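You operate a simulated robot arm through the tools that you are given. There is no shell and no other tool. Be economical: measure what you need, move in short steps, check, and stop when the job is done.

Carry out the task below with a simulated robot arm. There is one attempt and no reset: what you move stays moved.

Task
Shut the cold frame and wipe the green film off its pane.
Fine: free the stay first; damp the pad on the sponge tin; pad back. What is to be rubbed or washed off counts as gone when no trace of it is left.

Only the result counts: the job must be done as asked and must still hold three seconds after the hand-in. Knocking over, shifting, dropping, spilling or breaking anything else fails it.

Robot
A 7-joint arm with a fingered hand, fixed in place. Base frame: the origin is at the foot of the arm, x ahead of it, y to its left, z up; the work surface is at about z = 700. Units: mm, rad, N and s.
With the tool pointing down near the work surface it reaches from about 100 to 860 mm from the base axis. Its first joint turns from -2.007 to 2.007 rad. Payload 5 kg.
The tool frame sits at the grasp point between the pads (the TCP): z along the fingers, y along the line on which they close. The tips reach 32 mm beyond it. The gripper opens to 160 mm. The gripper's body begins 89 mm behind the TCP. The gripper is a hand of 4 fingers: y runs from the thumb to the fingers, the wrist lies at [0, 0, -267] in the tool frame, and closing takes about 1.5 s.
Orientation is told as [roll, pitch, yaw] about the base's x, y, z axes, in that order, counted from this pose: with the fingers straight down and closing along the base's y, the tool's x points along the base's -x, its y along +y and its z along -z.

Tools
- The arm moves only by the tool arm_command. Its argument "steps" is a list of rows, each an object (a shift or turn left out is 0, a gripper value left out holds the last) with "xyz": the shift along the tool's x, y, z in mm, a list of three; "angular": the turn, a rotation vector about the tool's x, y, z in rad, a list of three. In form: [{"xyz": [tx, ty, tz], "angular": [wx, wy, wz]}, ...]. A call has 1 to 12 rows; each row is the pose to reach, as a shift and turn from the pose commanded when the call began, along the tool's axes at that moment. "grip" is the finger opening in mm, from 0 to 160, set as the call begins (left out, the last holds). A row lasts 0.2 s, in which the tool goes at most 50 mm and 0.15 rad; a call with a longer step from one row to the next is refused whole, and so is a gripper value outside its range. A pose out of reach is approached as far as the arm can. The call stops where the force on the tool passes 40 N (or 10 N more than at its start, if that is more) or the arm is blocked; 0.2 s more then pass. Each finger travels about 45 mm/s and halts on what it meets, pressing with about 32 N; the grip force reading is that of the motor and also rises with nothing between the fingers. The clock runs only during rows and for 0.2 s after the last one: add rows that repeat a pose to give the fingers time. The reply holds the time, the measured pose of the TCP, the force on the tool along the base axes, the opening and the grip force, in the units named above and with some noise, with the torque about the TCP (base axes, N m) and any sound that the robot's microphone picked up.
- Cameras (640 x 400 px; columns grow to the right, rows downward): "scene" is fixed at [50.4, 650.6, 1551.6]; the picture's right is [-0.37, -0.93, 0.00], its down [-0.65, 0.26, -0.71] and it looks along [0.66, -0.26, -0.70] (base axes); focal length 214 px, centre (320, 200). "wrist" rides on the gripper at [80, -4, -114] in the tool frame; the picture's right is [0.05, 1.00, 0.00], its down [-0.82, 0.04, -0.58] and it looks along [-0.58, 0.03, 0.82] (tool axes); focal length 265 px, centre (320, 200). There is no depth. A picture from a camera that has moved, and an enlarged one, comes with that camera's place and axes in the base frame and with its lens.
- grab_frame(camera): a new picture of that camera. No time passes.
- raise_lower(by): slides the trunk up (or, below 0, down) by that many mm; the arm rides with it, the base frame stays. It gives what a move gives, with no picture.
- finger_targets(finger1, finger2, finger3, thumb_bend): sets how far each is bent, from 0 (flat) to 1 (curled in); at 0.3 the hand is open as for a grip, at 0.7 the pads meet at the TCP. One left out holds its place. A second passes; each finger stops where it meets its share of the squeeze, and holds until it gets a number again. A gripper value or a shape takes the hand back. It gives what a move gives, with no picture; readings hold the bend of each and the force on the fingers (four entries, about 0 where the hand has none), thumb and palm.
- set_grasp(shape): the hand has 4 fingers and takes this shape, open, in about a second: jaw (thumb against the fingers, like two jaws); tri (thumb and two fingers); tip (a fingertip pinch); poke (one finger out to press); point (the index stretched); flat (the hand flat); cup (the hand cupped); fist (a fist). The gripper value then closes the fingers along that shape, each until it touches; the sizes above hold for jaw. It gives what a move gives, with no picture.
- enlarge(camera, box): a new picture of the part [left, top, right, bottom] of that camera's present view, enlarged. No time passes.
- close_job(): hands the job in; it is judged then, once.

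Work in short steps. Places have to be worked out from the pictures, the camera data and where the tool is seen: move nearer, look again, correct. Check each grasp and each placing, and mend what went wrong. You have 120 turns and 76 pictures in all, those below and enlarged ones among them. Open the gripper and draw the arm clear of the work before you hand the job in, unless the task says otherwise; then end with one line.

The tools are called as a command line: name --argument value ..., lists and objects as JSON in quotes. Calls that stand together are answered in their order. arm_command: Moves the arm, as the interface text tells. Its arguments: {"type":"object","properties":{"steps":{"type":"array","items":{"type":"object","properties":{"xyz":{"type":"array","items":{"type":"number"}},"angular":{"type":"array","items":{"type":"number"}}}}},"grip":{"type":"number"}},"required":["steps"]} The other tools are called the same way: raise_lower (by) slides the trunk up or down; set_grasp (shape) gives the hand a shape; finger_targets (finger1, finger2, finger3, thumb_bend) moves the fingers one by one; grab_frame (camera) takes a picture; enlarge (camera, box) takes an enlarged picture of a part of a camera's view; close_job () hands the job in.

At the start:

```text
time_s: 0.0
eef_pos: [612.3, 179.7, 1528.1]
tool_rot: [0.0, 0.001, 0.0]
ft_force: [0.6, 0.6, 0.2]
wrist_torque: [-0.01, 0.03, -0.02]
opening: 160.0
grip_force: 0.0
shape: jaw
bend: [0.3, 0.3, 0.3, 0.3]
finger forces: [0.0, 0.1, 0.0, 0.1, 0.0, 0.1]
trunk travel left (down, up): [-900.0, 90.0]
```

scene: 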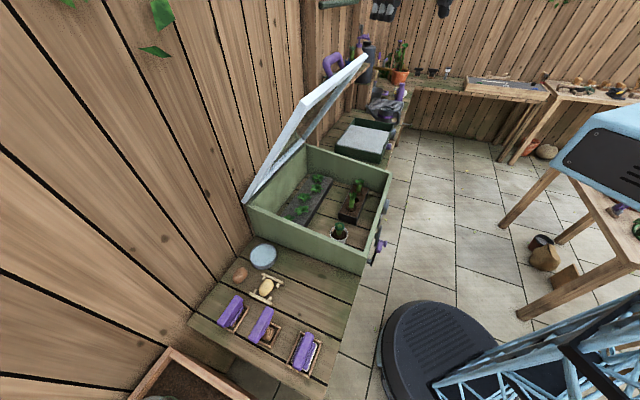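
wrist: 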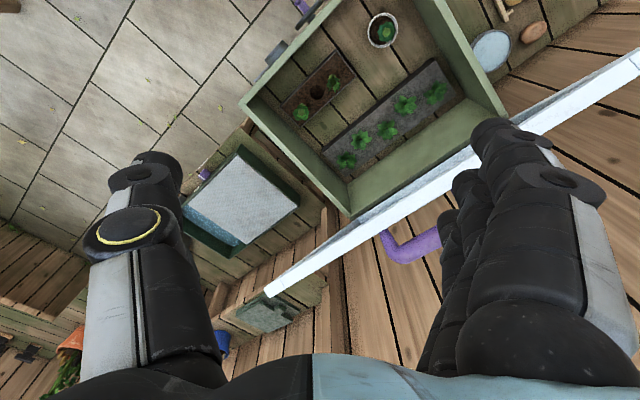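

I'll look closely at the cold frame, the tools on the bench, and the stay before moving.

enlarge --camera "scene" --box '[230, 40, 410, 280]'

enlarge --camera "scene" --box '[180, 230, 360, 380]'

enlarge --camera "scene" --box '[310, 30, 450, 170]'

```text
1.67 times, centred on (320, 160) of scene
camera zoom: at [50.4, 650.6, 1551.6], right [-0.37, -0.93, 0.0], down [-0.65, 0.26, -0.71], along [0.66, -0.26, -0.7], focal length 358 px, centre (320, 267)
```

zoom: 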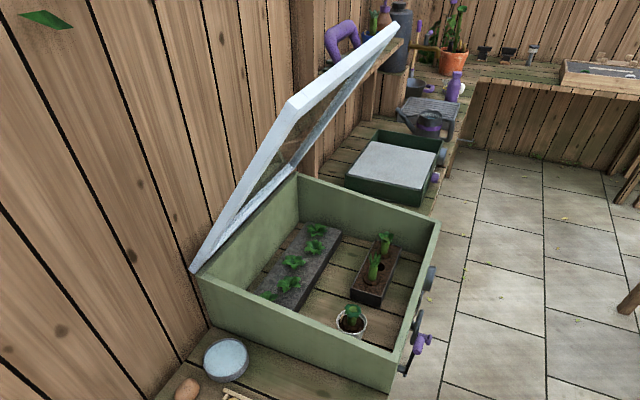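

```text
2.67 times, centred on (270, 305) of scene
camera zoom: at [50.4, 650.6, 1551.6], right [-0.37, -0.93, 0.0], down [-0.65, 0.26, -0.71], along [0.66, -0.26, -0.7], focal length 572 px, centre (453, -80)
```

zoom: 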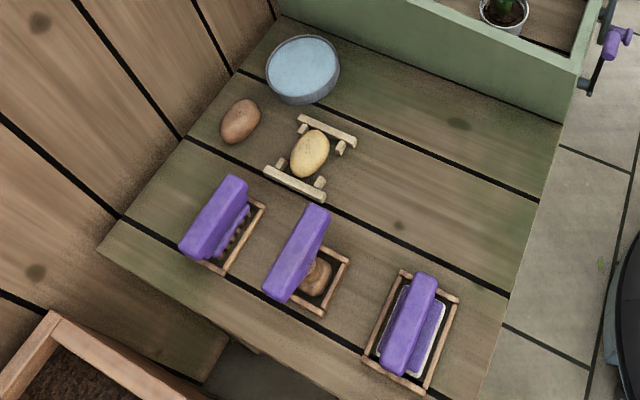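

```text
2.86 times, centred on (380, 100) of scene
camera zoom: at [50.4, 650.6, 1551.6], right [-0.37, -0.93, 0.0], down [-0.65, 0.26, -0.71], along [0.66, -0.26, -0.7], focal length 613 px, centre (149, 486)
```

zoom: 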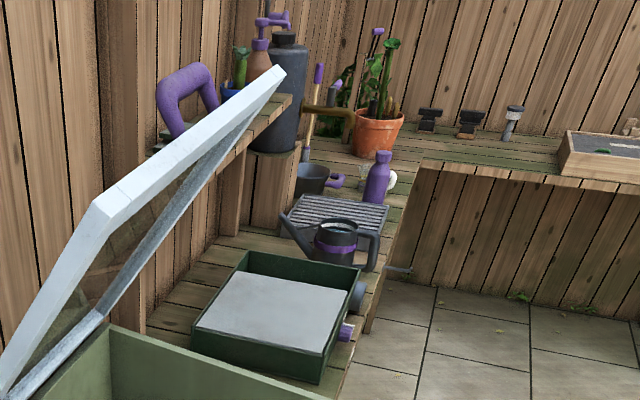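

The frame sits about 45° to the base axes, with its hinge at the wall side and a crank or knobs on its front. I'll enlarge the wrist view to find the stay and the film.

enlarge --camera "wrist" --box '[220, 0, 460, 150]'

enlarge --camera "wrist" --box '[240, 100, 560, 340]'

enlarge --camera "scene" --box '[340, 180, 420, 280]'

```text
2.67 times, centred on (340, 75) of wrist
camera zoom: at [533.7, 176.5, 1641.7], right [-0.05, 1.0, 0.0], down [0.82, 0.04, 0.58], along [0.58, 0.03, -0.82], focal length 708 px, centre (267, 533)
```

zoom: 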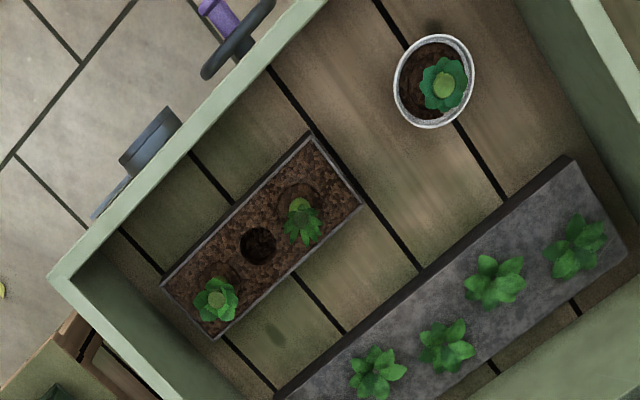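

```text
1.67 times, centred on (400, 220) of wrist
camera zoom: at [533.7, 176.5, 1641.7], right [-0.05, 1.0, 0.0], down [0.82, 0.04, 0.58], along [0.58, 0.03, -0.82], focal length 442 px, centre (187, 167)
```

zoom: 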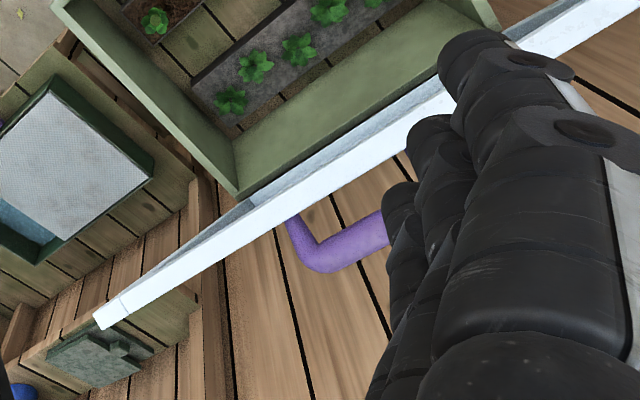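

```text
4.00 times, centred on (380, 230) of scene
camera zoom: at [50.4, 650.6, 1551.6], right [-0.37, -0.93, 0.0], down [-0.65, 0.26, -0.71], along [0.66, -0.26, -0.7], focal length 858 px, centre (80, 80)
```

zoom: 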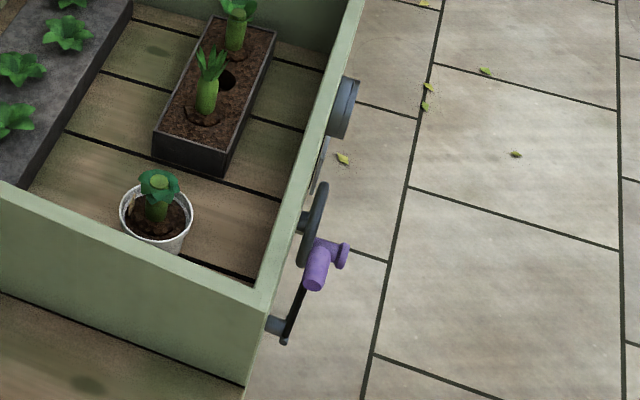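

The front panel carries the wheel, crank and knobs and faces the robot. I'll swing the hand back, lower it and yaw it 45° so the wrist camera can view the panel.

arm_command --steps '[{"xyz": [23.5, -13.6, 35], "angular": [0, 0, -0.098]}, {"xyz": [47, -27.2, 70], "angular": [0, 0, -0.196]}, {"xyz": [70.5, -40.9, 105], "angular": [0, 0, -0.295]}, {"xyz": [94, -54.5, 140], "angular": [0, 0, -0.393]}, {"xyz": [117.5, -68, 175], "angular": [0, 0, -0.491]}, {"xyz": [141, -81.7, 210], "angular": [0, 0, -0.589]}, {"xyz": [164.5, -95.4, 245], "angular": [0, 0, -0.687]}, {"xyz": [188, -109, 280], "angular": [0, 0, -0.785]}]'

grab_frame --camera "wrist"

```text
time_s: 1.8
eef_pos: [423.4, 71.3, 1249.6]
tool_rot: [0.0, -0.001, 0.787]
ft_force: [0.1, 0.1, -0.7]
wrist_torque: [-0.04, 0.04, 0.02]
opening: 159.8
grip_force: 0.1
shape: jaw
bend: [0.3, 0.3, 0.3, 0.3]
finger forces: [0.1, 0.0, 0.1, 0.0, 0.0, 0.0]
trunk travel left (down, up): [-900.0, 90.0]
```

```text
67 pictures are left
camera wrist: at [372.7, 12.2, 1363.9], right [-0.74, 0.67, 0.0], down [0.55, 0.61, 0.58], along [0.39, 0.43, -0.82], focal length 265 px, centre (320, 200)
```

wrist: 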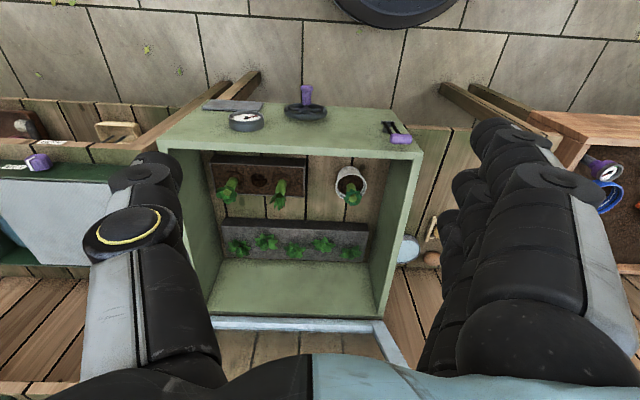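

The panel shows a dial, a wheel with a purple peg, and a lever with a purple grip. I'll enlarge it and the lid.

enlarge --camera "wrist" --box '[190, 70, 450, 220]'

arm_command --steps '[{"xyz": [30, 0, 30], "angular": [0, -0.12, 0]}, {"xyz": [60, 0, 60], "angular": [0, -0.24, 0]}, {"xyz": [90, 0, 90], "angular": [0, -0.36, 0]}, {"xyz": [120, 0, 120], "angular": [0, -0.45, 0]}]'

grab_frame --camera "wrist"

```text
2.46 times, centred on (320, 145) of wrist
camera zoom: at [372.7, 12.2, 1363.9], right [-0.74, 0.67, 0.0], down [0.55, 0.61, 0.58], along [0.39, 0.43, -0.82], focal length 653 px, centre (320, 335)
```

zoom: 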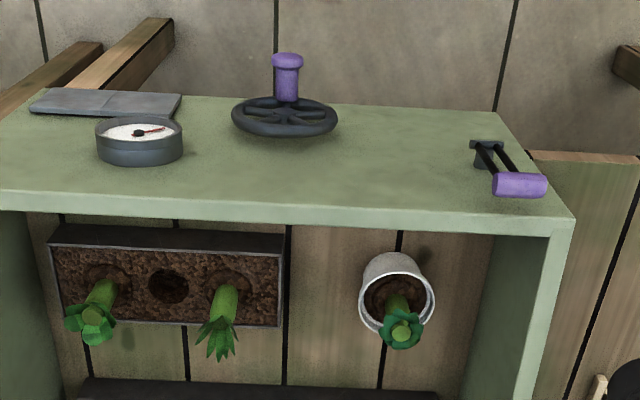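

```text
time_s: 2.8
eef_pos: [394.3, -51.2, 1085.0]
tool_rot: [0.002, -0.453, 0.785]
ft_force: [-3.2, -0.1, -3.1]
wrist_torque: [0.1, -0.35, -0.05]
opening: 159.9
grip_force: 0.0
shape: jaw
bend: [0.3, 0.3, 0.3, 0.3]
finger forces: [0.0, 0.0, 0.1, 0.0, 0.0, 0.0]
out of reach, approached as far as the arm can: row 1, 2, 3, 4
trunk travel left (down, up): [-900.0, 90.0]
```

```text
65 pictures are left
camera wrist: at [312.5, -140.8, 1152.1], right [-0.74, 0.67, -0.02], down [0.31, 0.37, 0.88], along [0.6, 0.64, -0.48], focal length 265 px, centre (320, 200)
```

wrist: 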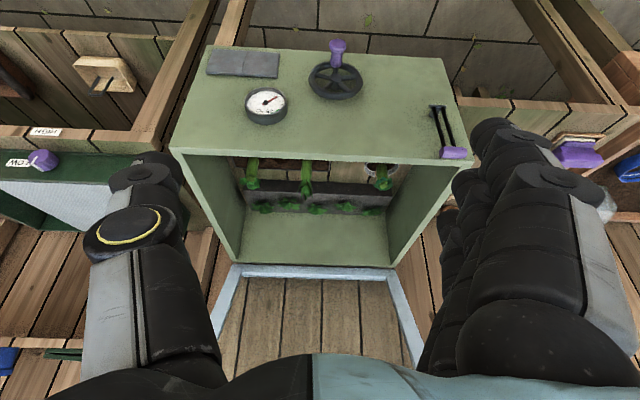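

The panel holds a dial, a wheel with a spinner knob, and a lever of two black arms with a purple bar. I'll zoom in on each.

enlarge --camera "wrist" --box '[190, 30, 390, 150]'

enlarge --camera "wrist" --box '[400, 80, 500, 180]'

enlarge --camera "wrist" --box '[200, 230, 440, 390]'

```text
3.20 times, centred on (290, 90) of wrist
camera zoom: at [312.5, -140.8, 1152.1], right [-0.74, 0.67, -0.02], down [0.31, 0.37, 0.88], along [0.6, 0.64, -0.48], focal length 849 px, centre (416, 552)
```

zoom: 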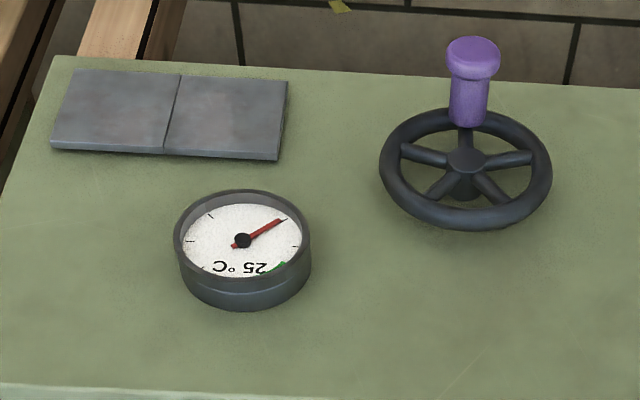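

```text
4.00 times, centred on (450, 130) of wrist
camera zoom: at [312.5, -140.8, 1152.1], right [-0.74, 0.67, -0.02], down [0.31, 0.37, 0.88], along [0.6, 0.64, -0.48], focal length 1062 px, centre (-200, 480)
```

zoom: 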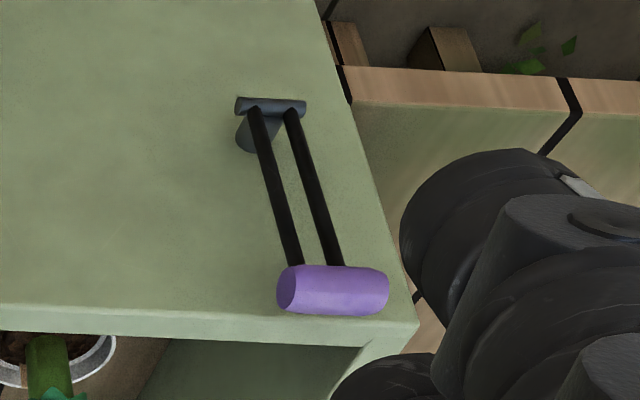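

```text
2.50 times, centred on (320, 310) of wrist
camera zoom: at [312.5, -140.8, 1152.1], right [-0.74, 0.67, -0.02], down [0.31, 0.37, 0.88], along [0.6, 0.64, -0.48], focal length 664 px, centre (320, -75)
```

zoom: 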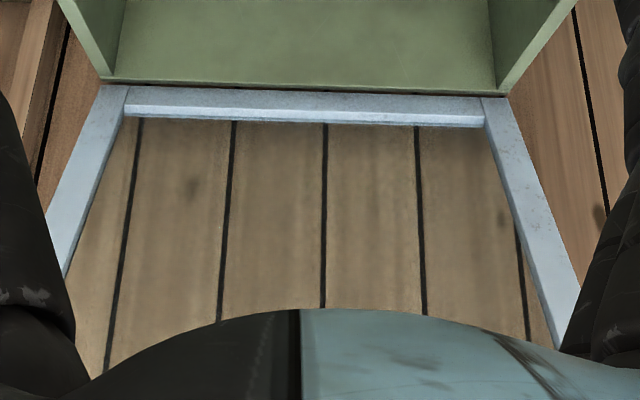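

The bail's purple bar looks to be near u≈76, v≈470, z≈853, where u runs along the frame and v runs toward the wall. I'll bring the hand in front of it and then lower the trunk.

arm_command --steps '[{"xyz": [-16.5, 40, 8]}, {"xyz": [-33, 80, 16]}, {"xyz": [-49.5, 120, 24]}, {"xyz": [-66, 160, 32]}, {"xyz": [-82, 200, 40]}, {"xyz": [-99, 240, 48]}]'

raise_lower --by -150

grab_frame --camera "wrist"

grab_frame --camera "scene"

```text
time_s: 4.2
eef_pos: [336.8, 228.2, 1038.9]
tool_rot: [-0.002, -0.449, 0.786]
ft_force: [-1.3, -0.2, -0.3]
wrist_torque: [-0.02, -0.06, -0.04]
opening: 159.8
grip_force: 0.1
shape: jaw
bend: [0.3, 0.3, 0.3, 0.3]
finger forces: [0.0, 0.0, 0.0, 0.0, 0.0, 0.1]
out of reach, approached as far as the arm can: row 1, 2, 3, 4, 5, 6
trunk travel left (down, up): [-900.0, 90.0]
```

```text
time_s: 6.0
eef_pos: [337.4, 226.2, 890.2]
tool_rot: [-0.001, -0.45, 0.785]
ft_force: [-0.8, -0.1, 0.7]
wrist_torque: [-0.02, 0.02, 0.0]
opening: 160.0
grip_force: 0.1
shape: jaw
bend: [0.3, 0.3, 0.3, 0.3]
finger forces: [0.0, 0.1, 0.0, 0.0, 0.0, 0.0]
trunk travel left (down, up): [-750.0, 240.0]
```

```text
61 pictures are left
camera wrist: at [255.6, 138.4, 957.3], right [-0.74, 0.67, -0.02], down [0.31, 0.37, 0.87], along [0.6, 0.64, -0.48], focal length 265 px, centre (320, 200)
```

wrist: 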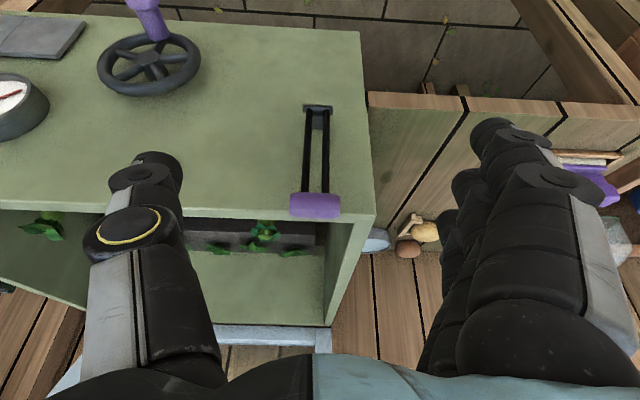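

```text
60 pictures are left
```

scene: 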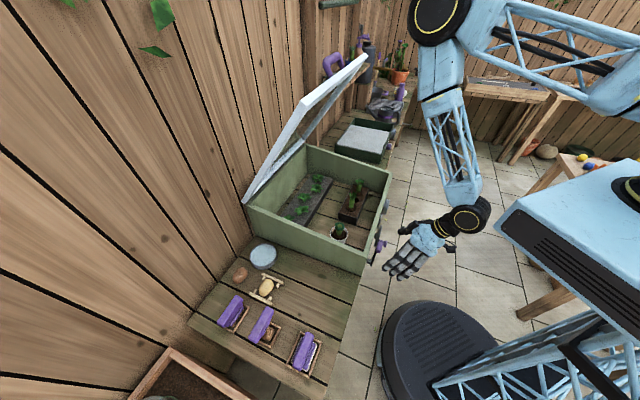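

The bar is at about u=80, v=470, z=857, straight ahead of the TCP. I'll advance with the hand open so the fingers straddle the bar's ends.

arm_command --steps '[{"xyz": [-16, 0, 20]}, {"xyz": [-33, 0, 40]}, {"xyz": [-49, 0, 60]}]'

grab_frame --camera "wrist"

```text
time_s: 6.8
eef_pos: [386.6, 277.4, 857.5]
tool_rot: [0.0, -0.45, 0.786]
ft_force: [1.2, -0.4, -0.4]
wrist_torque: [-0.02, 0.03, -0.01]
opening: 160.2
grip_force: 0.1
shape: jaw
bend: [0.3, 0.3, 0.3, 0.3]
finger forces: [0.0, 0.1, 0.0, 0.1, 0.0, 0.0]
trunk travel left (down, up): [-750.0, 240.0]
```

```text
59 pictures are left
camera wrist: at [305.3, 188.7, 925.4], right [-0.74, 0.67, -0.02], down [0.31, 0.37, 0.87], along [0.6, 0.64, -0.48], focal length 265 px, centre (320, 200)
```

wrist: 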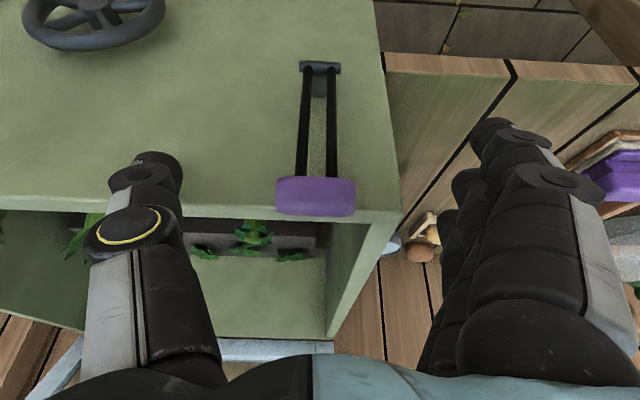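

The TCP is almost on the bar, which is about 44 mm long. I'll nudge forward and close on its ends.

arm_command --steps '[{"xyz": [-6, -3, 4]}, {"xyz": [-6, -3, 4]}, {"xyz": [-6, -3, 4]}, {"xyz": [-6, -3, 4]}, {"xyz": [-6, -3, 4]}, {"xyz": [-6, -3, 4]}, {"xyz": [-6, -3, 4]}, {"xyz": [-6, -3, 4]}, {"xyz": [-6, -3, 4]}, {"xyz": [-6, -3, 4]}]' --grip 30

grab_frame --camera "wrist"

```text
time_s: 8.9
eef_pos: [393.5, 280.3, 855.7]
tool_rot: [-0.001, -0.451, 0.785]
ft_force: [-15.7, 12.6, 6.9]
wrist_torque: [0.64, 0.26, 0.93]
opening: 46.0
grip_force: 0.1
shape: jaw
bend: [0.73, 0.73, 0.61, 0.7]
finger forces: [0.1, 0.0, 21.5, 0.1, 0.0, 0.0]
trunk travel left (down, up): [-750.0, 240.0]
```

```text
58 pictures are left
camera wrist: at [311.7, 191.7, 924.7], right [-0.74, 0.67, -0.02], down [0.31, 0.37, 0.87], along [0.6, 0.64, -0.48], focal length 265 px, centre (320, 200)
```

wrist: 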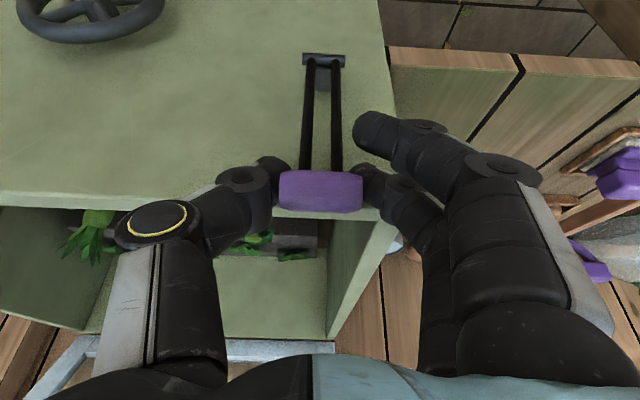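

Only one finger is pressing, so the hand is off-centre. I'll shift a few mm toward the fingers so the thumb meets its end.

arm_command --steps '[{"xyz": [0, 3, 0]}, {"xyz": [0, 6, 0]}, {"xyz": [0, 6, 0]}, {"xyz": [0, 6, 0]}, {"xyz": [0, 6, 0]}]' --grip 20

```text
time_s: 10.2
eef_pos: [390.1, 284.0, 855.2]
tool_rot: [0.001, -0.452, 0.786]
ft_force: [-9.8, 6.6, 9.4]
wrist_torque: [0.25, -0.01, 0.78]
opening: 40.1
grip_force: 0.0
shape: jaw
bend: [0.72, 0.72, 0.6, 0.7]
finger forces: [0.0, 0.0, 18.7, 0.0, 7.6, 0.0]
trunk travel left (down, up): [-750.0, 240.0]
```

The thumb now touches too. I'll pull the bar outward along the first 20° of its arc and watch the force.

arm_command --steps '[{"xyz": [11, 0, -4]}, {"xyz": [22, 0, -8]}, {"xyz": [30, 0, -8]}, {"xyz": [38, 0, -8]}]'

grab_frame --camera "wrist"

```text
time_s: 11.2
eef_pos: [363.1, 256.3, 844.8]
tool_rot: [-0.001, -0.449, 0.783]
ft_force: [-0.5, 0.3, 0.1]
wrist_torque: [0.03, -0.01, 0.02]
opening: 20.1
grip_force: 0.1
shape: jaw
bend: [0.72, 0.72, 0.72, 0.7]
finger forces: [0.0, 0.0, 0.1, 0.1, 0.0, 0.0]
trunk travel left (down, up): [-750.0, 240.0]
```

```text
57 pictures are left
camera wrist: at [280.9, 169.0, 914.0], right [-0.74, 0.67, -0.02], down [0.31, 0.37, 0.87], along [0.6, 0.64, -0.48], focal length 265 px, centre (320, 200)
```

wrist: 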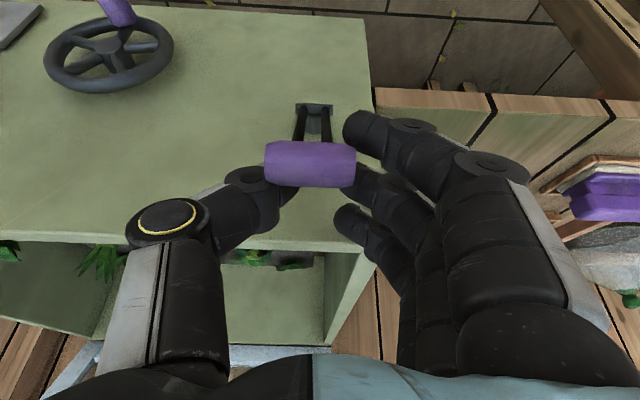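

The bail swung outward about 30° and stayed there. The fingers have closed behind it, so I'll keep pulling it out and press it down along its arc.

arm_command --steps '[{"xyz": [17, -4, -8]}, {"xyz": [34, -4, -16.5]}, {"xyz": [48, -4, -19]}, {"xyz": [62, -4, -21]}, {"xyz": [78, -4, -6]}, {"xyz": [93, -4, 9]}, {"xyz": [109, -4, 25]}]'

grab_frame --camera "wrist"

grab_frame --camera "scene"

```text
time_s: 12.6
eef_pos: [311.7, 199.3, 797.5]
tool_rot: [-0.003, -0.462, 0.786]
ft_force: [2.2, 1.3, 25.3]
wrist_torque: [-0.05, -0.29, 0.05]
opening: 23.2
grip_force: 0.2
shape: jaw
bend: [0.71, 0.74, 0.7, 0.72]
finger forces: [0.8, 4.1, 0.0, 0.1, 15.8, 0.0]
trunk travel left (down, up): [-750.0, 240.0]
stopped in row 7: the force on the tool passed its limit at 60 N (the readings are from after the stop); the commanded pose is now the measured one
```

```text
56 pictures are left
camera wrist: at [229.7, 110.4, 865.4], right [-0.74, 0.67, -0.03], down [0.3, 0.37, 0.88], along [0.6, 0.64, -0.47], focal length 265 px, centre (320, 200)
```

wrist: 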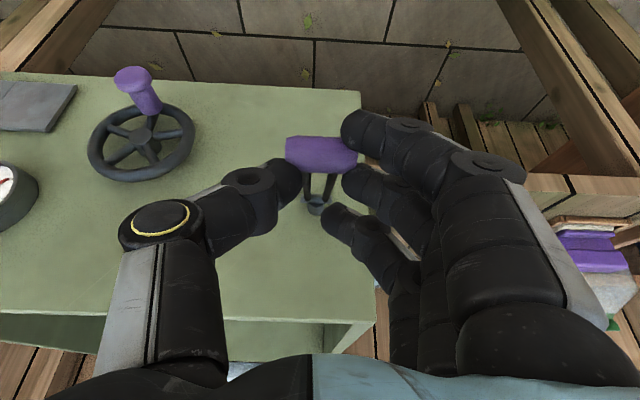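

```text
55 pictures are left
```

scene: 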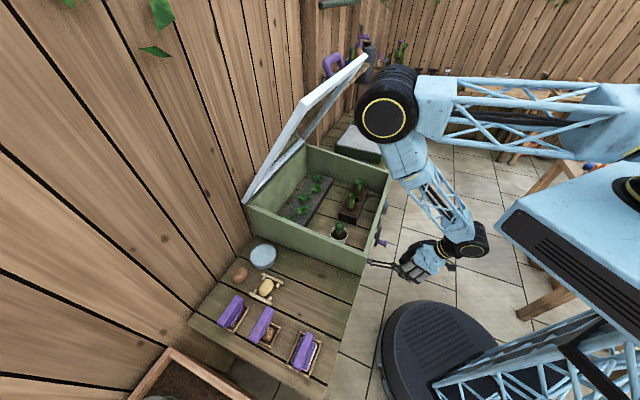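

The bail is now roughly horizontal and the force rose, possibly at its end stop. I'll back off a little and inspect it.

arm_command --steps '[{"xyz": [10, 0, -40]}, {"xyz": [20, 0, -80]}]'

grab_frame --camera "wrist"

enlarge --camera "scene" --box '[330, 210, 450, 310]'

```text
time_s: 13.2
eef_pos: [285.8, 165.7, 835.7]
tool_rot: [-0.002, -0.458, 0.784]
ft_force: [0.6, 0.4, 0.2]
wrist_torque: [-0.01, 0.0, 0.03]
opening: 0.0
grip_force: 32.0
shape: jaw
bend: [0.72, 0.72, 0.69, 0.74]
finger forces: [0.2, 0.0, 0.1, 0.0, 0.0, 0.0]
out of reach, approached as far as the arm can: row 2
trunk travel left (down, up): [-750.0, 240.0]
```

```text
54 pictures are left
camera wrist: at [203.8, 77.4, 902.3], right [-0.74, 0.67, -0.02], down [0.31, 0.37, 0.88], along [0.6, 0.64, -0.48], focal length 265 px, centre (320, 200)
```

wrist: 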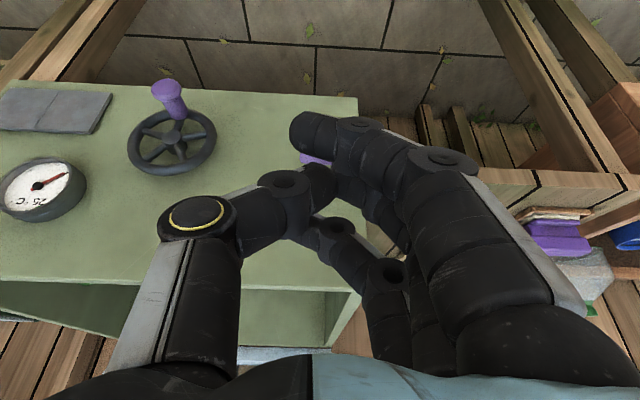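

```text
4.00 times, centred on (390, 260) of scene
camera zoom: at [50.4, 650.6, 1551.6], right [-0.37, -0.93, 0.0], down [-0.65, 0.26, -0.71], along [0.66, -0.26, -0.7], focal length 858 px, centre (40, -40)
```

zoom: 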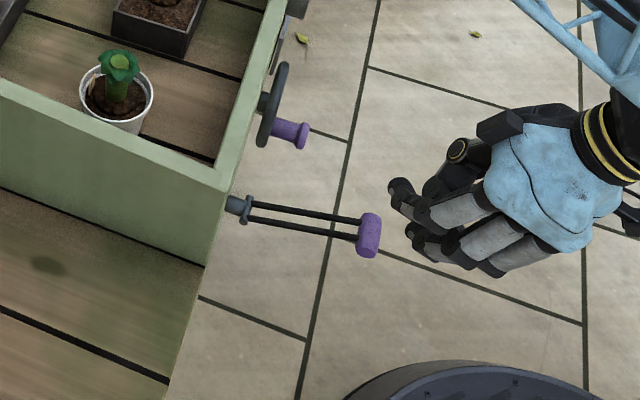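

The bail sits about 75° out. I'll press down on the bar with the closed fingertips to check whether this is its stop.

arm_command --steps '[{"xyz": [-27, 0, 13]}, {"xyz": [-20, 0, 27]}, {"xyz": [-15, 0, 37]}, {"xyz": [-10, 0, 47]}, {"xyz": [-5, 0, 57]}, {"xyz": [0, 0, 67]}]'

enlarge --camera "scene" --box '[330, 210, 450, 310]'

```text
time_s: 14.1
eef_pos: [305.8, 188.1, 810.5]
tool_rot: [-0.002, -0.466, 0.784]
ft_force: [-5.2, -1.6, 36.7]
wrist_torque: [0.47, 0.25, 0.08]
opening: 0.1
grip_force: 32.1
shape: jaw
bend: [0.72, 0.74, 0.69, 0.74]
finger forces: [0.0, 0.1, 0.1, 0.0, 0.1, 0.1]
trunk travel left (down, up): [-750.0, 240.0]
stopped in row 4: the force on the tool passed its limit at 52 N (the readings are from after the stop); the commanded pose is now the measured one
```

```text
4.00 times, centred on (390, 260) of scene
camera zoom: at [50.4, 650.6, 1551.6], right [-0.37, -0.93, 0.0], down [-0.65, 0.26, -0.71], along [0.66, -0.26, -0.7], focal length 858 px, centre (40, -40)
```

zoom: 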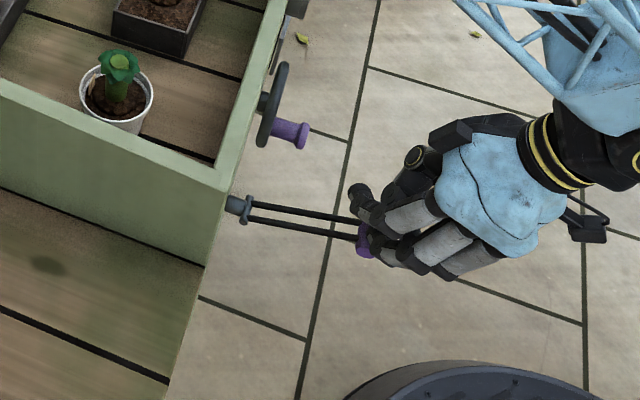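

The bail is at its stop, so the stay should be free, but the lid stays up by itself. I'll raise the hand and point it straight down so I can go over the lid's free edge and pull it shut from behind.

arm_command --steps '[{"xyz": [-11.3, 0, -44.7], "angular": [0, 0.05, 0]}, {"xyz": [-31.5, -20, -84.9], "angular": [0, 0.1, 0]}, {"xyz": [-59.7, -40, -118.8], "angular": [0, 0.15, 0]}, {"xyz": [-87.5, -60, -151.8], "angular": [0, 0.2, 0]}, {"xyz": [-115.3, -82, -184.8], "angular": [0, 0.26, 0]}, {"xyz": [-143.1, -104, -217.8], "angular": [0, 0.31, 0]}, {"xyz": [-170.8, -126, -250.8], "angular": [0, 0.36, 0]}, {"xyz": [-198.7, -148, -283.8], "angular": [0, 0.41, 0]}, {"xyz": [-226.5, -170, -316.9], "angular": [0, 0.466, 0]}]'

raise_lower --by 200

grab_frame --camera "scene"

```text
time_s: 16.3
eef_pos: [399.6, 244.9, 1182.4]
tool_rot: [-0.01, 0.028, 1.152]
ft_force: [-0.2, -1.0, -0.3]
wrist_torque: [0.01, 0.0, 0.02]
opening: 0.0
grip_force: 31.9
shape: jaw
bend: [0.72, 0.72, 0.69, 0.75]
finger forces: [0.0, 0.0, 0.0, 0.0, 0.0, 0.0]
out of reach, approached as far as the arm can: row 1, 2, 3, 4, 5, 6
trunk travel left (down, up): [-750.0, 240.0]
stopped in row 9: the arm was blocked; the commanded pose is now the measured one
```

```text
time_s: 18.5
eef_pos: [401.5, 245.8, 1382.7]
tool_rot: [-0.014, 0.028, 1.149]
ft_force: [-1.1, 0.1, -0.2]
wrist_torque: [-0.01, -0.03, 0.02]
opening: 0.0
grip_force: 32.3
shape: jaw
bend: [0.72, 0.72, 0.69, 0.75]
finger forces: [0.0, 0.0, 0.0, 0.1, 0.0, 0.0]
trunk travel left (down, up): [-950.0, 40.0]
```

```text
51 pictures are left
```

scene: 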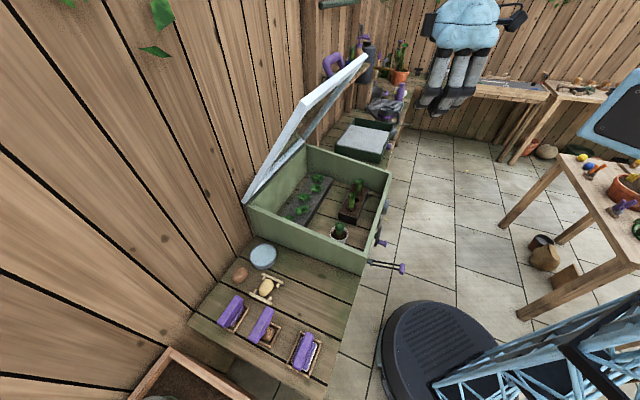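

The bail stays out and the arm is clear. I'll turn the yaw back to 45° and move along the frame to u≈250.

arm_command --steps '[{"xyz": [12, -33, -15], "angular": [0, -0.007, 0.09]}, {"xyz": [25, -65, -30], "angular": [0, -0.014, 0.18]}, {"xyz": [37, -98, -45], "angular": [0, -0.02, 0.27]}, {"xyz": [49.7, -130.9, -60], "angular": [0, -0.028, 0.364]}]'

grab_frame --camera "wrist"

```text
time_s: 19.5
eef_pos: [500.0, 145.7, 1447.2]
tool_rot: [-0.013, -0.006, 0.784]
ft_force: [0.1, 0.2, -0.6]
wrist_torque: [0.04, 0.05, 0.04]
opening: 0.0
grip_force: 32.0
shape: jaw
bend: [0.72, 0.72, 0.69, 0.75]
finger forces: [0.1, 0.0, 0.0, 0.1, 0.0, 0.0]
trunk travel left (down, up): [-950.0, 40.0]
```

```text
50 pictures are left
camera wrist: at [446.5, 88.0, 1561.6], right [-0.74, 0.67, -0.02], down [0.54, 0.61, 0.58], along [0.4, 0.42, -0.81], focal length 265 px, centre (320, 200)
```

wrist: 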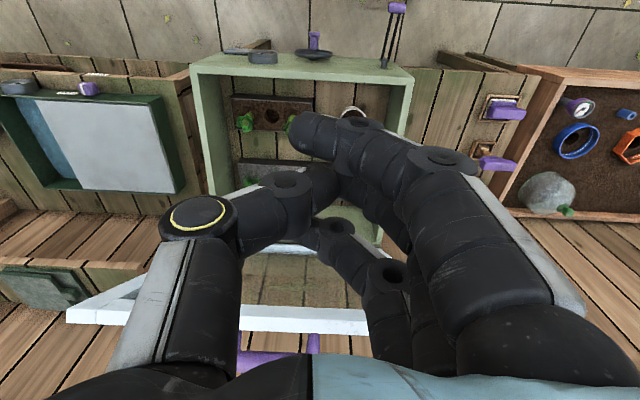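

The lid's free edge is at about v=735, z=1350. I'll pass above it to v≈815 so the fingers can drop behind it.

arm_command --steps '[{"xyz": [-45, 0, -3]}, {"xyz": [-90, 0, -6]}, {"xyz": [-135, 0, -8]}, {"xyz": [-180, 0, -8]}, {"xyz": [-225, 0, -8]}, {"xyz": [-270, 0, -8]}, {"xyz": [-315, 0, -8]}, {"xyz": [-360, 0, -8]}]'

grab_frame --camera "scene"

grab_frame --camera "wrist"

```text
time_s: 21.3
eef_pos: [756.2, 406.4, 1452.8]
tool_rot: [-0.015, -0.003, 0.785]
ft_force: [1.5, -0.4, -1.1]
wrist_torque: [-0.05, 0.02, -0.02]
opening: 0.0
grip_force: 33.2
shape: jaw
bend: [0.72, 0.72, 0.69, 0.75]
finger forces: [0.0, 0.1, 0.0, 0.0, 0.0, 0.0]
trunk travel left (down, up): [-950.0, 40.0]
```

```text
49 pictures are left
```

scene: 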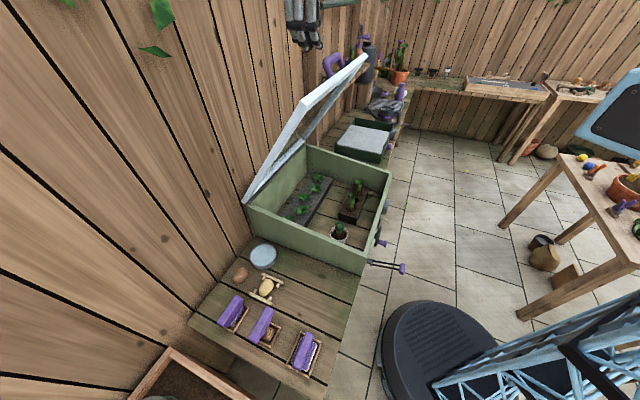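

```text
48 pictures are left
camera wrist: at [703.1, 347.6, 1566.4], right [-0.74, 0.67, -0.02], down [0.54, 0.61, 0.58], along [0.4, 0.42, -0.82], focal length 265 px, centre (320, 200)
```

wrist: 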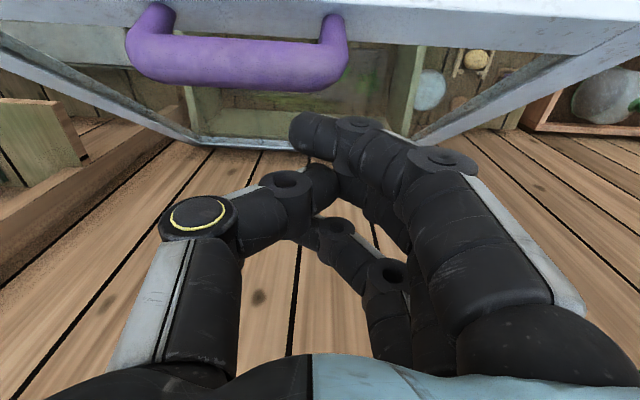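

There's a purple bar handle on the lid's outer side near the free edge, at about u=303, v=772, z=1353. I'll centre on it and lower the fingers behind it.

arm_command --steps '[{"xyz": [-10, -45, 10]}, {"xyz": [-12, -52, 45]}, {"xyz": [-12, -52, 80]}]'

grab_frame --camera "wrist"

```text
time_s: 22.1
eef_pos: [802.9, 377.2, 1375.8]
tool_rot: [-0.016, -0.003, 0.787]
ft_force: [0.0, 0.4, -0.5]
wrist_torque: [-0.01, 0.04, 0.0]
opening: 0.1
grip_force: 32.1
shape: jaw
bend: [0.72, 0.72, 0.69, 0.75]
finger forces: [0.0, 0.0, 0.0, 0.0, 0.0, 0.0]
trunk travel left (down, up): [-950.0, 40.0]
```

```text
47 pictures are left
camera wrist: at [748.5, 319.1, 1489.9], right [-0.74, 0.67, -0.02], down [0.54, 0.61, 0.58], along [0.4, 0.42, -0.81], focal length 265 px, centre (320, 200)
```

wrist: 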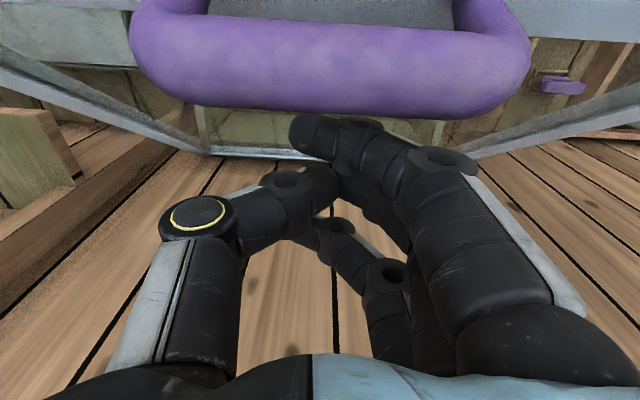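

The bar is at about v=768, z=1397, with the fingers behind it. I'll pull it gently along the arc for the first 12° or so.

arm_command --steps '[{"xyz": [18, 0, 2]}, {"xyz": [50, 0, 16]}, {"xyz": [84, 0, 34]}, {"xyz": [118, 0, 52]}]'

grab_frame --camera "wrist"

grab_frame --camera "scene"

```text
time_s: 23.1
eef_pos: [716.8, 291.3, 1324.3]
tool_rot: [-0.017, -0.005, 0.787]
ft_force: [0.0, 0.0, 0.7]
wrist_torque: [0.04, -0.01, -0.02]
opening: 0.0
grip_force: 32.0
shape: jaw
bend: [0.71, 0.72, 0.69, 0.75]
finger forces: [0.1, 0.0, 0.1, 0.0, 0.1, 0.1]
trunk travel left (down, up): [-950.0, 40.0]
```

```text
46 pictures are left
camera wrist: at [662.7, 232.4, 1438.3], right [-0.74, 0.67, -0.02], down [0.54, 0.61, 0.58], along [0.4, 0.42, -0.81], focal length 265 px, centre (320, 200)
```

wrist: 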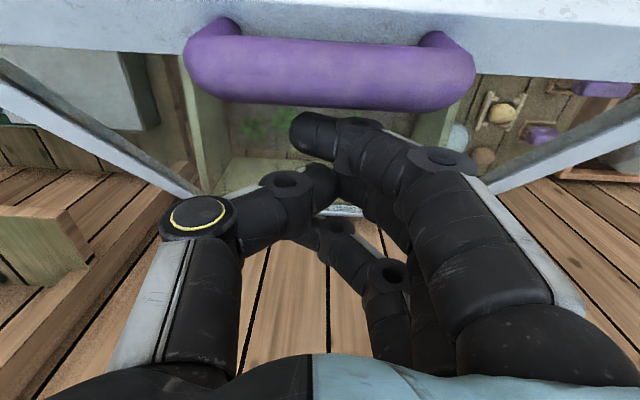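

```text
45 pictures are left
```

scene: 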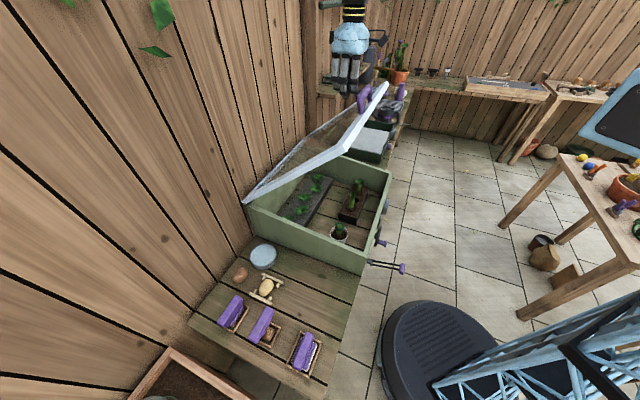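

The lid follows easily and holds by friction. I'll move on top of the bar (v≈652, z≈1313) and push it down along the arc.

arm_command --steps '[{"xyz": [0, 0, -45]}, {"xyz": [15, 0, -70]}, {"xyz": [53, 0, -65]}, {"xyz": [53, 0, -35]}, {"xyz": [79.5, 0, -1]}, {"xyz": [106, 0, 28]}, {"xyz": [131, 0, 60]}, {"xyz": [156, 0, 97]}, {"xyz": [178, 0, 136]}, {"xyz": [196.5, 0, 177]}]'

grab_frame --camera "wrist"

grab_frame --camera "scene"

```text
time_s: 25.3
eef_pos: [579.9, 150.2, 1146.3]
tool_rot: [-0.015, -0.006, 0.788]
ft_force: [0.4, -0.8, 0.5]
wrist_torque: [0.01, -0.02, 0.0]
opening: 0.0
grip_force: 32.0
shape: jaw
bend: [0.71, 0.71, 0.69, 0.75]
finger forces: [0.0, 0.0, 0.0, 0.1, 0.1, 0.0]
trunk travel left (down, up): [-950.0, 40.0]
```

```text
44 pictures are left
camera wrist: at [526.6, 91.5, 1260.6], right [-0.74, 0.67, -0.02], down [0.54, 0.61, 0.58], along [0.4, 0.42, -0.81], focal length 265 px, centre (320, 200)
```

wrist: 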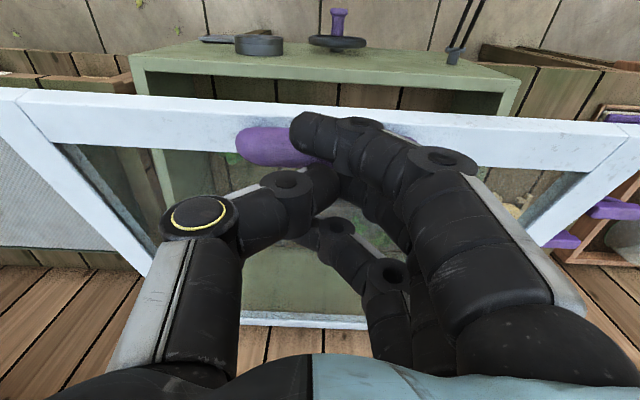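

```text
43 pictures are left
```

scene: 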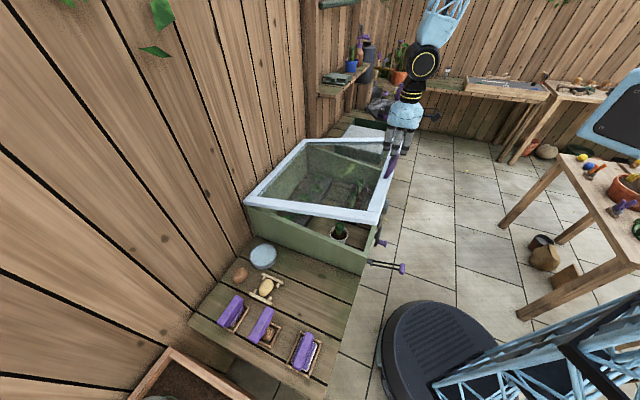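

The lid is nearly down and the film is faintly visible mid-pane. I'll keep pressing until it seats.

arm_command --steps '[{"xyz": [9, 0, 26]}, {"xyz": [18, 0, 51]}, {"xyz": [25, 0, 75]}, {"xyz": [31, 0, 99]}, {"xyz": [36, 0, 120]}, {"xyz": [39, 0, 138]}, {"xyz": [41, 0, 153]}, {"xyz": [42, 0, 168]}, {"xyz": [42, 0, 183]}, {"xyz": [42, 0, 198]}]'

grab_frame --camera "scene"

```text
time_s: 27.6
eef_pos: [552.4, 119.6, 953.2]
tool_rot: [-0.019, -0.007, 0.789]
ft_force: [-5.8, 0.6, 34.0]
wrist_torque: [0.42, 0.39, 0.1]
opening: 0.1
grip_force: 32.5
shape: jaw
bend: [0.71, 0.74, 0.69, 0.75]
finger forces: [0.0, 53.6, 0.1, 0.0, 0.0, 0.0]
trunk travel left (down, up): [-950.0, 40.0]
stopped in row 10: the force on the tool passed its limit at 42 N (the readings are from after the stop); the commanded pose is now the measured one
```

```text
42 pictures are left
```

scene: 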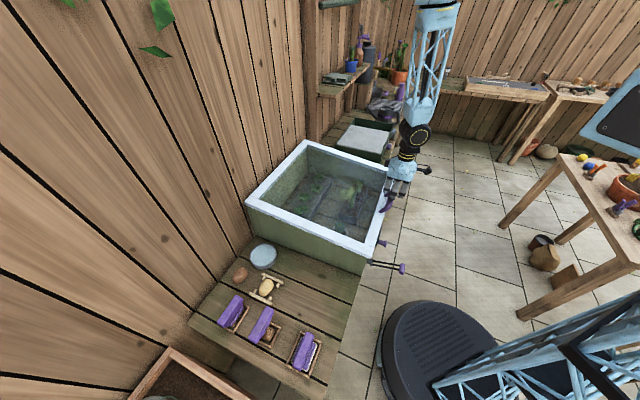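

The lid is seated, stopping hard at 42 N. I'll raise the hand to look at the film on the pane.

arm_command --steps '[{"xyz": [0, 0, -45]}, {"xyz": [0, 0, -90]}, {"xyz": [0, 0, -135]}, {"xyz": [0, 0, -180]}, {"xyz": [0, 0, -225]}, {"xyz": [0, 0, -270]}]'

grab_frame --camera "wrist"

enlarge --camera "scene" --box '[235, 130, 405, 280]'

```text
time_s: 29.0
eef_pos: [548.6, 118.9, 1221.6]
tool_rot: [-0.015, -0.007, 0.787]
ft_force: [0.9, 0.5, 0.1]
wrist_torque: [0.04, -0.03, 0.0]
opening: 0.1
grip_force: 31.6
shape: jaw
bend: [0.71, 0.71, 0.69, 0.76]
finger forces: [0.1, 0.0, 0.0, 0.0, 0.0, 0.0]
trunk travel left (down, up): [-950.0, 40.0]
```

```text
41 pictures are left
camera wrist: at [495.5, 59.9, 1336.0], right [-0.74, 0.67, -0.02], down [0.54, 0.61, 0.58], along [0.4, 0.42, -0.81], focal length 265 px, centre (320, 200)
```

wrist: 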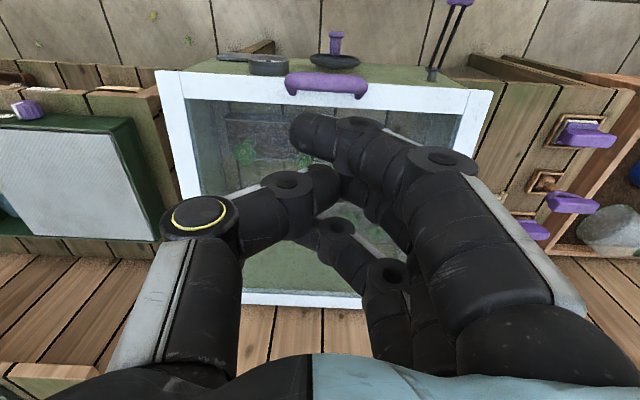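

```text
2.67 times, centred on (320, 205) of scene
camera zoom: at [50.4, 650.6, 1551.6], right [-0.37, -0.93, 0.0], down [-0.65, 0.26, -0.71], along [0.66, -0.26, -0.7], focal length 572 px, centre (320, 187)
```

zoom: 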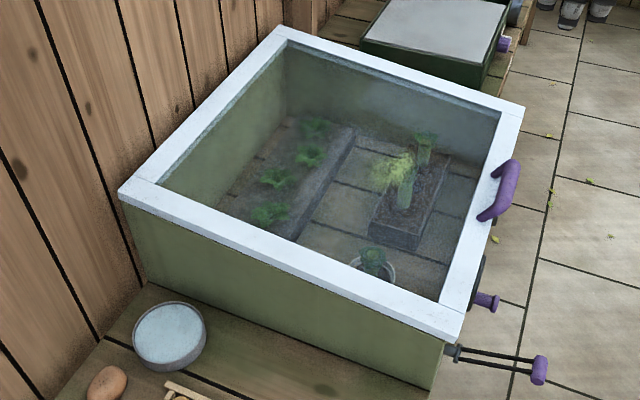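

The lid is shut, and the film is a yellow-green patch around u≈285, v≈670. Next I'll fetch the pad, so I'm opening the hand and turning the yaw to 135° while moving toward the tool row.

arm_command --steps '[{"xyz": [0, 44, 0], "angular": [0, 0, -0.131]}, {"xyz": [0, 88, 0], "angular": [0, 0, -0.262]}, {"xyz": [0, 132, 0], "angular": [0, 0, -0.393]}, {"xyz": [0, 176, 0], "angular": [0, 0, -0.524]}, {"xyz": [0, 220, 0], "angular": [0, 0, -0.654]}, {"xyz": [0, 264, 0], "angular": [0, 0, -0.785]}, {"xyz": [0, 308, 0], "angular": [0, 0, -0.916]}, {"xyz": [0, 352, 0], "angular": [0, 0, -1.047]}, {"xyz": [0, 396, 0], "angular": [0, 0, -1.178]}, {"xyz": [-15, 440, 0], "angular": [0, 0, -1.309]}, {"xyz": [-30, 484, 0], "angular": [0, 0, -1.44]}, {"xyz": [-45, 526, 0], "angular": [0, 0, -1.571]}]' --grip 110

grab_frame --camera "wrist"

```text
time_s: 31.6
eef_pos: [209.6, 527.0, 1208.6]
tool_rot: [-0.005, 0.016, 2.361]
ft_force: [0.0, 0.2, 0.4]
wrist_torque: [-0.07, 0.02, 0.02]
opening: 109.4
grip_force: 0.0
shape: jaw
bend: [0.68, 0.68, 0.68, 0.64]
finger forces: [0.0, 0.0, 0.0, 0.0, 0.0, 0.0]
trunk travel left (down, up): [-950.0, 40.0]
```

```text
39 pictures are left
camera wrist: at [269.0, 474.9, 1323.0], right [-0.67, -0.74, 0.0], down [-0.62, 0.55, 0.56], along [-0.42, 0.38, -0.83], focal length 265 px, centre (320, 200)
```

wrist: 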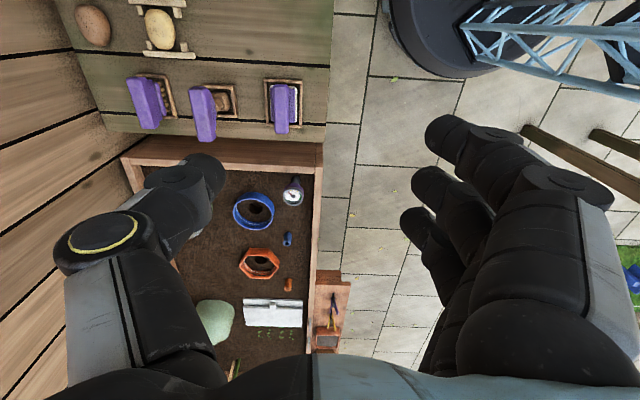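

The pad tray is in view. I'll enlarge the tool row to check which one is the pad.

enlarge --camera "wrist" --box '[110, 50, 330, 180]'

```text
2.91 times, centred on (220, 115) of wrist
camera zoom: at [269.0, 474.9, 1323.0], right [-0.67, -0.74, 0.0], down [-0.62, 0.55, 0.56], along [-0.42, 0.38, -0.83], focal length 772 px, centre (611, 447)
```

zoom: 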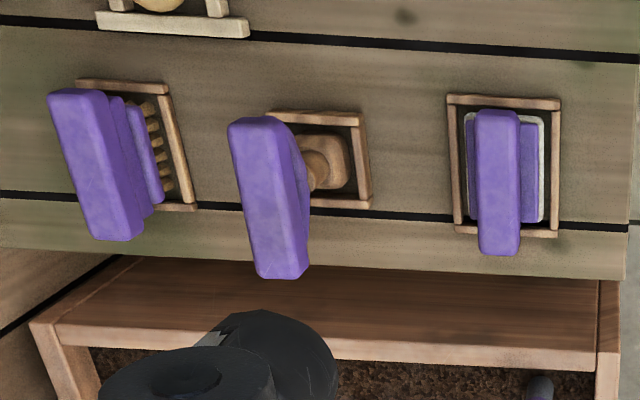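

The rightmost tool, with a flat white pad under its bar, is the pad; its handle is near u=-313, v=602, z≈741. I'll move above it and lower the trunk.

arm_command --steps '[{"xyz": [-29, -27, 20], "angular": [0, -0.005, 0]}, {"xyz": [-58, -54, 40], "angular": [0, -0.01, 0]}, {"xyz": [-88, -81, 60], "angular": [0, -0.016, 0]}]' --grip 80

raise_lower --by -270

grab_frame --camera "wrist"

enlarge --camera "scene" --box '[240, 280, 380, 390]'

```text
time_s: 32.4
eef_pos: [205.8, 644.7, 1146.2]
tool_rot: [-0.002, 0.0, 2.361]
ft_force: [-0.1, 0.8, -0.8]
wrist_torque: [-0.04, 0.0, -0.01]
opening: 81.0
grip_force: 0.1
shape: jaw
bend: [0.72, 0.72, 0.72, 0.7]
finger forces: [0.0, 0.0, 0.1, 0.1, 0.0, 0.0]
trunk travel left (down, up): [-950.0, 40.0]
```

```text
time_s: 35.1
eef_pos: [206.0, 642.7, 878.4]
tool_rot: [-0.005, 0.0, 2.357]
ft_force: [0.0, -0.4, 1.0]
wrist_torque: [0.0, 0.01, 0.0]
opening: 80.8
grip_force: 0.0
shape: jaw
bend: [0.72, 0.72, 0.72, 0.7]
finger forces: [0.0, 0.0, 0.0, 0.1, 0.0, 0.0]
trunk travel left (down, up): [-680.0, 310.0]
```

```text
37 pictures are left
camera wrist: at [267.2, 588.7, 993.3], right [-0.67, -0.74, -0.01], down [-0.61, 0.54, 0.58], along [-0.43, 0.39, -0.82], focal length 265 px, centre (320, 200)
```

wrist: 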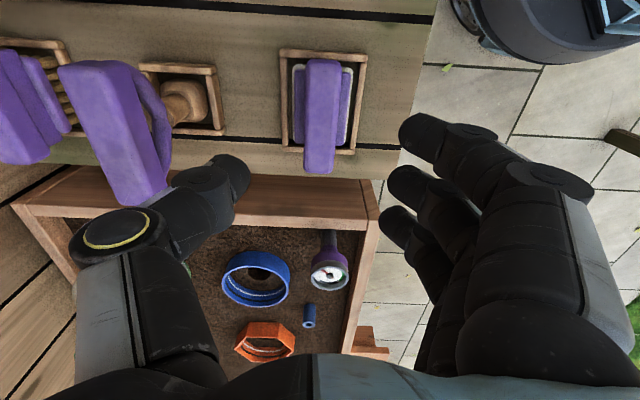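

```text
3.64 times, centred on (310, 335) of scene
camera zoom: at [50.4, 650.6, 1551.6], right [-0.37, -0.93, 0.0], down [-0.65, 0.26, -0.71], along [0.66, -0.26, -0.7], focal length 780 px, centre (356, -291)
```

zoom: 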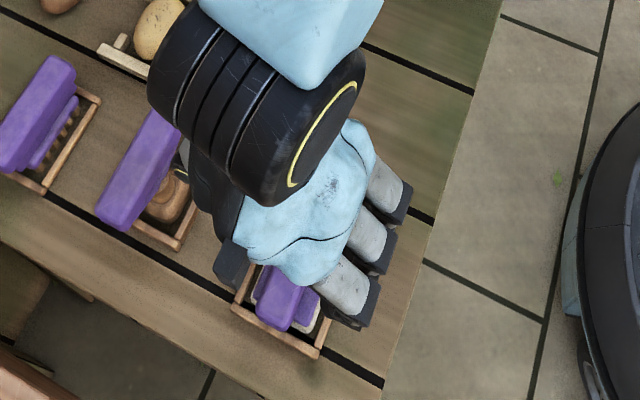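

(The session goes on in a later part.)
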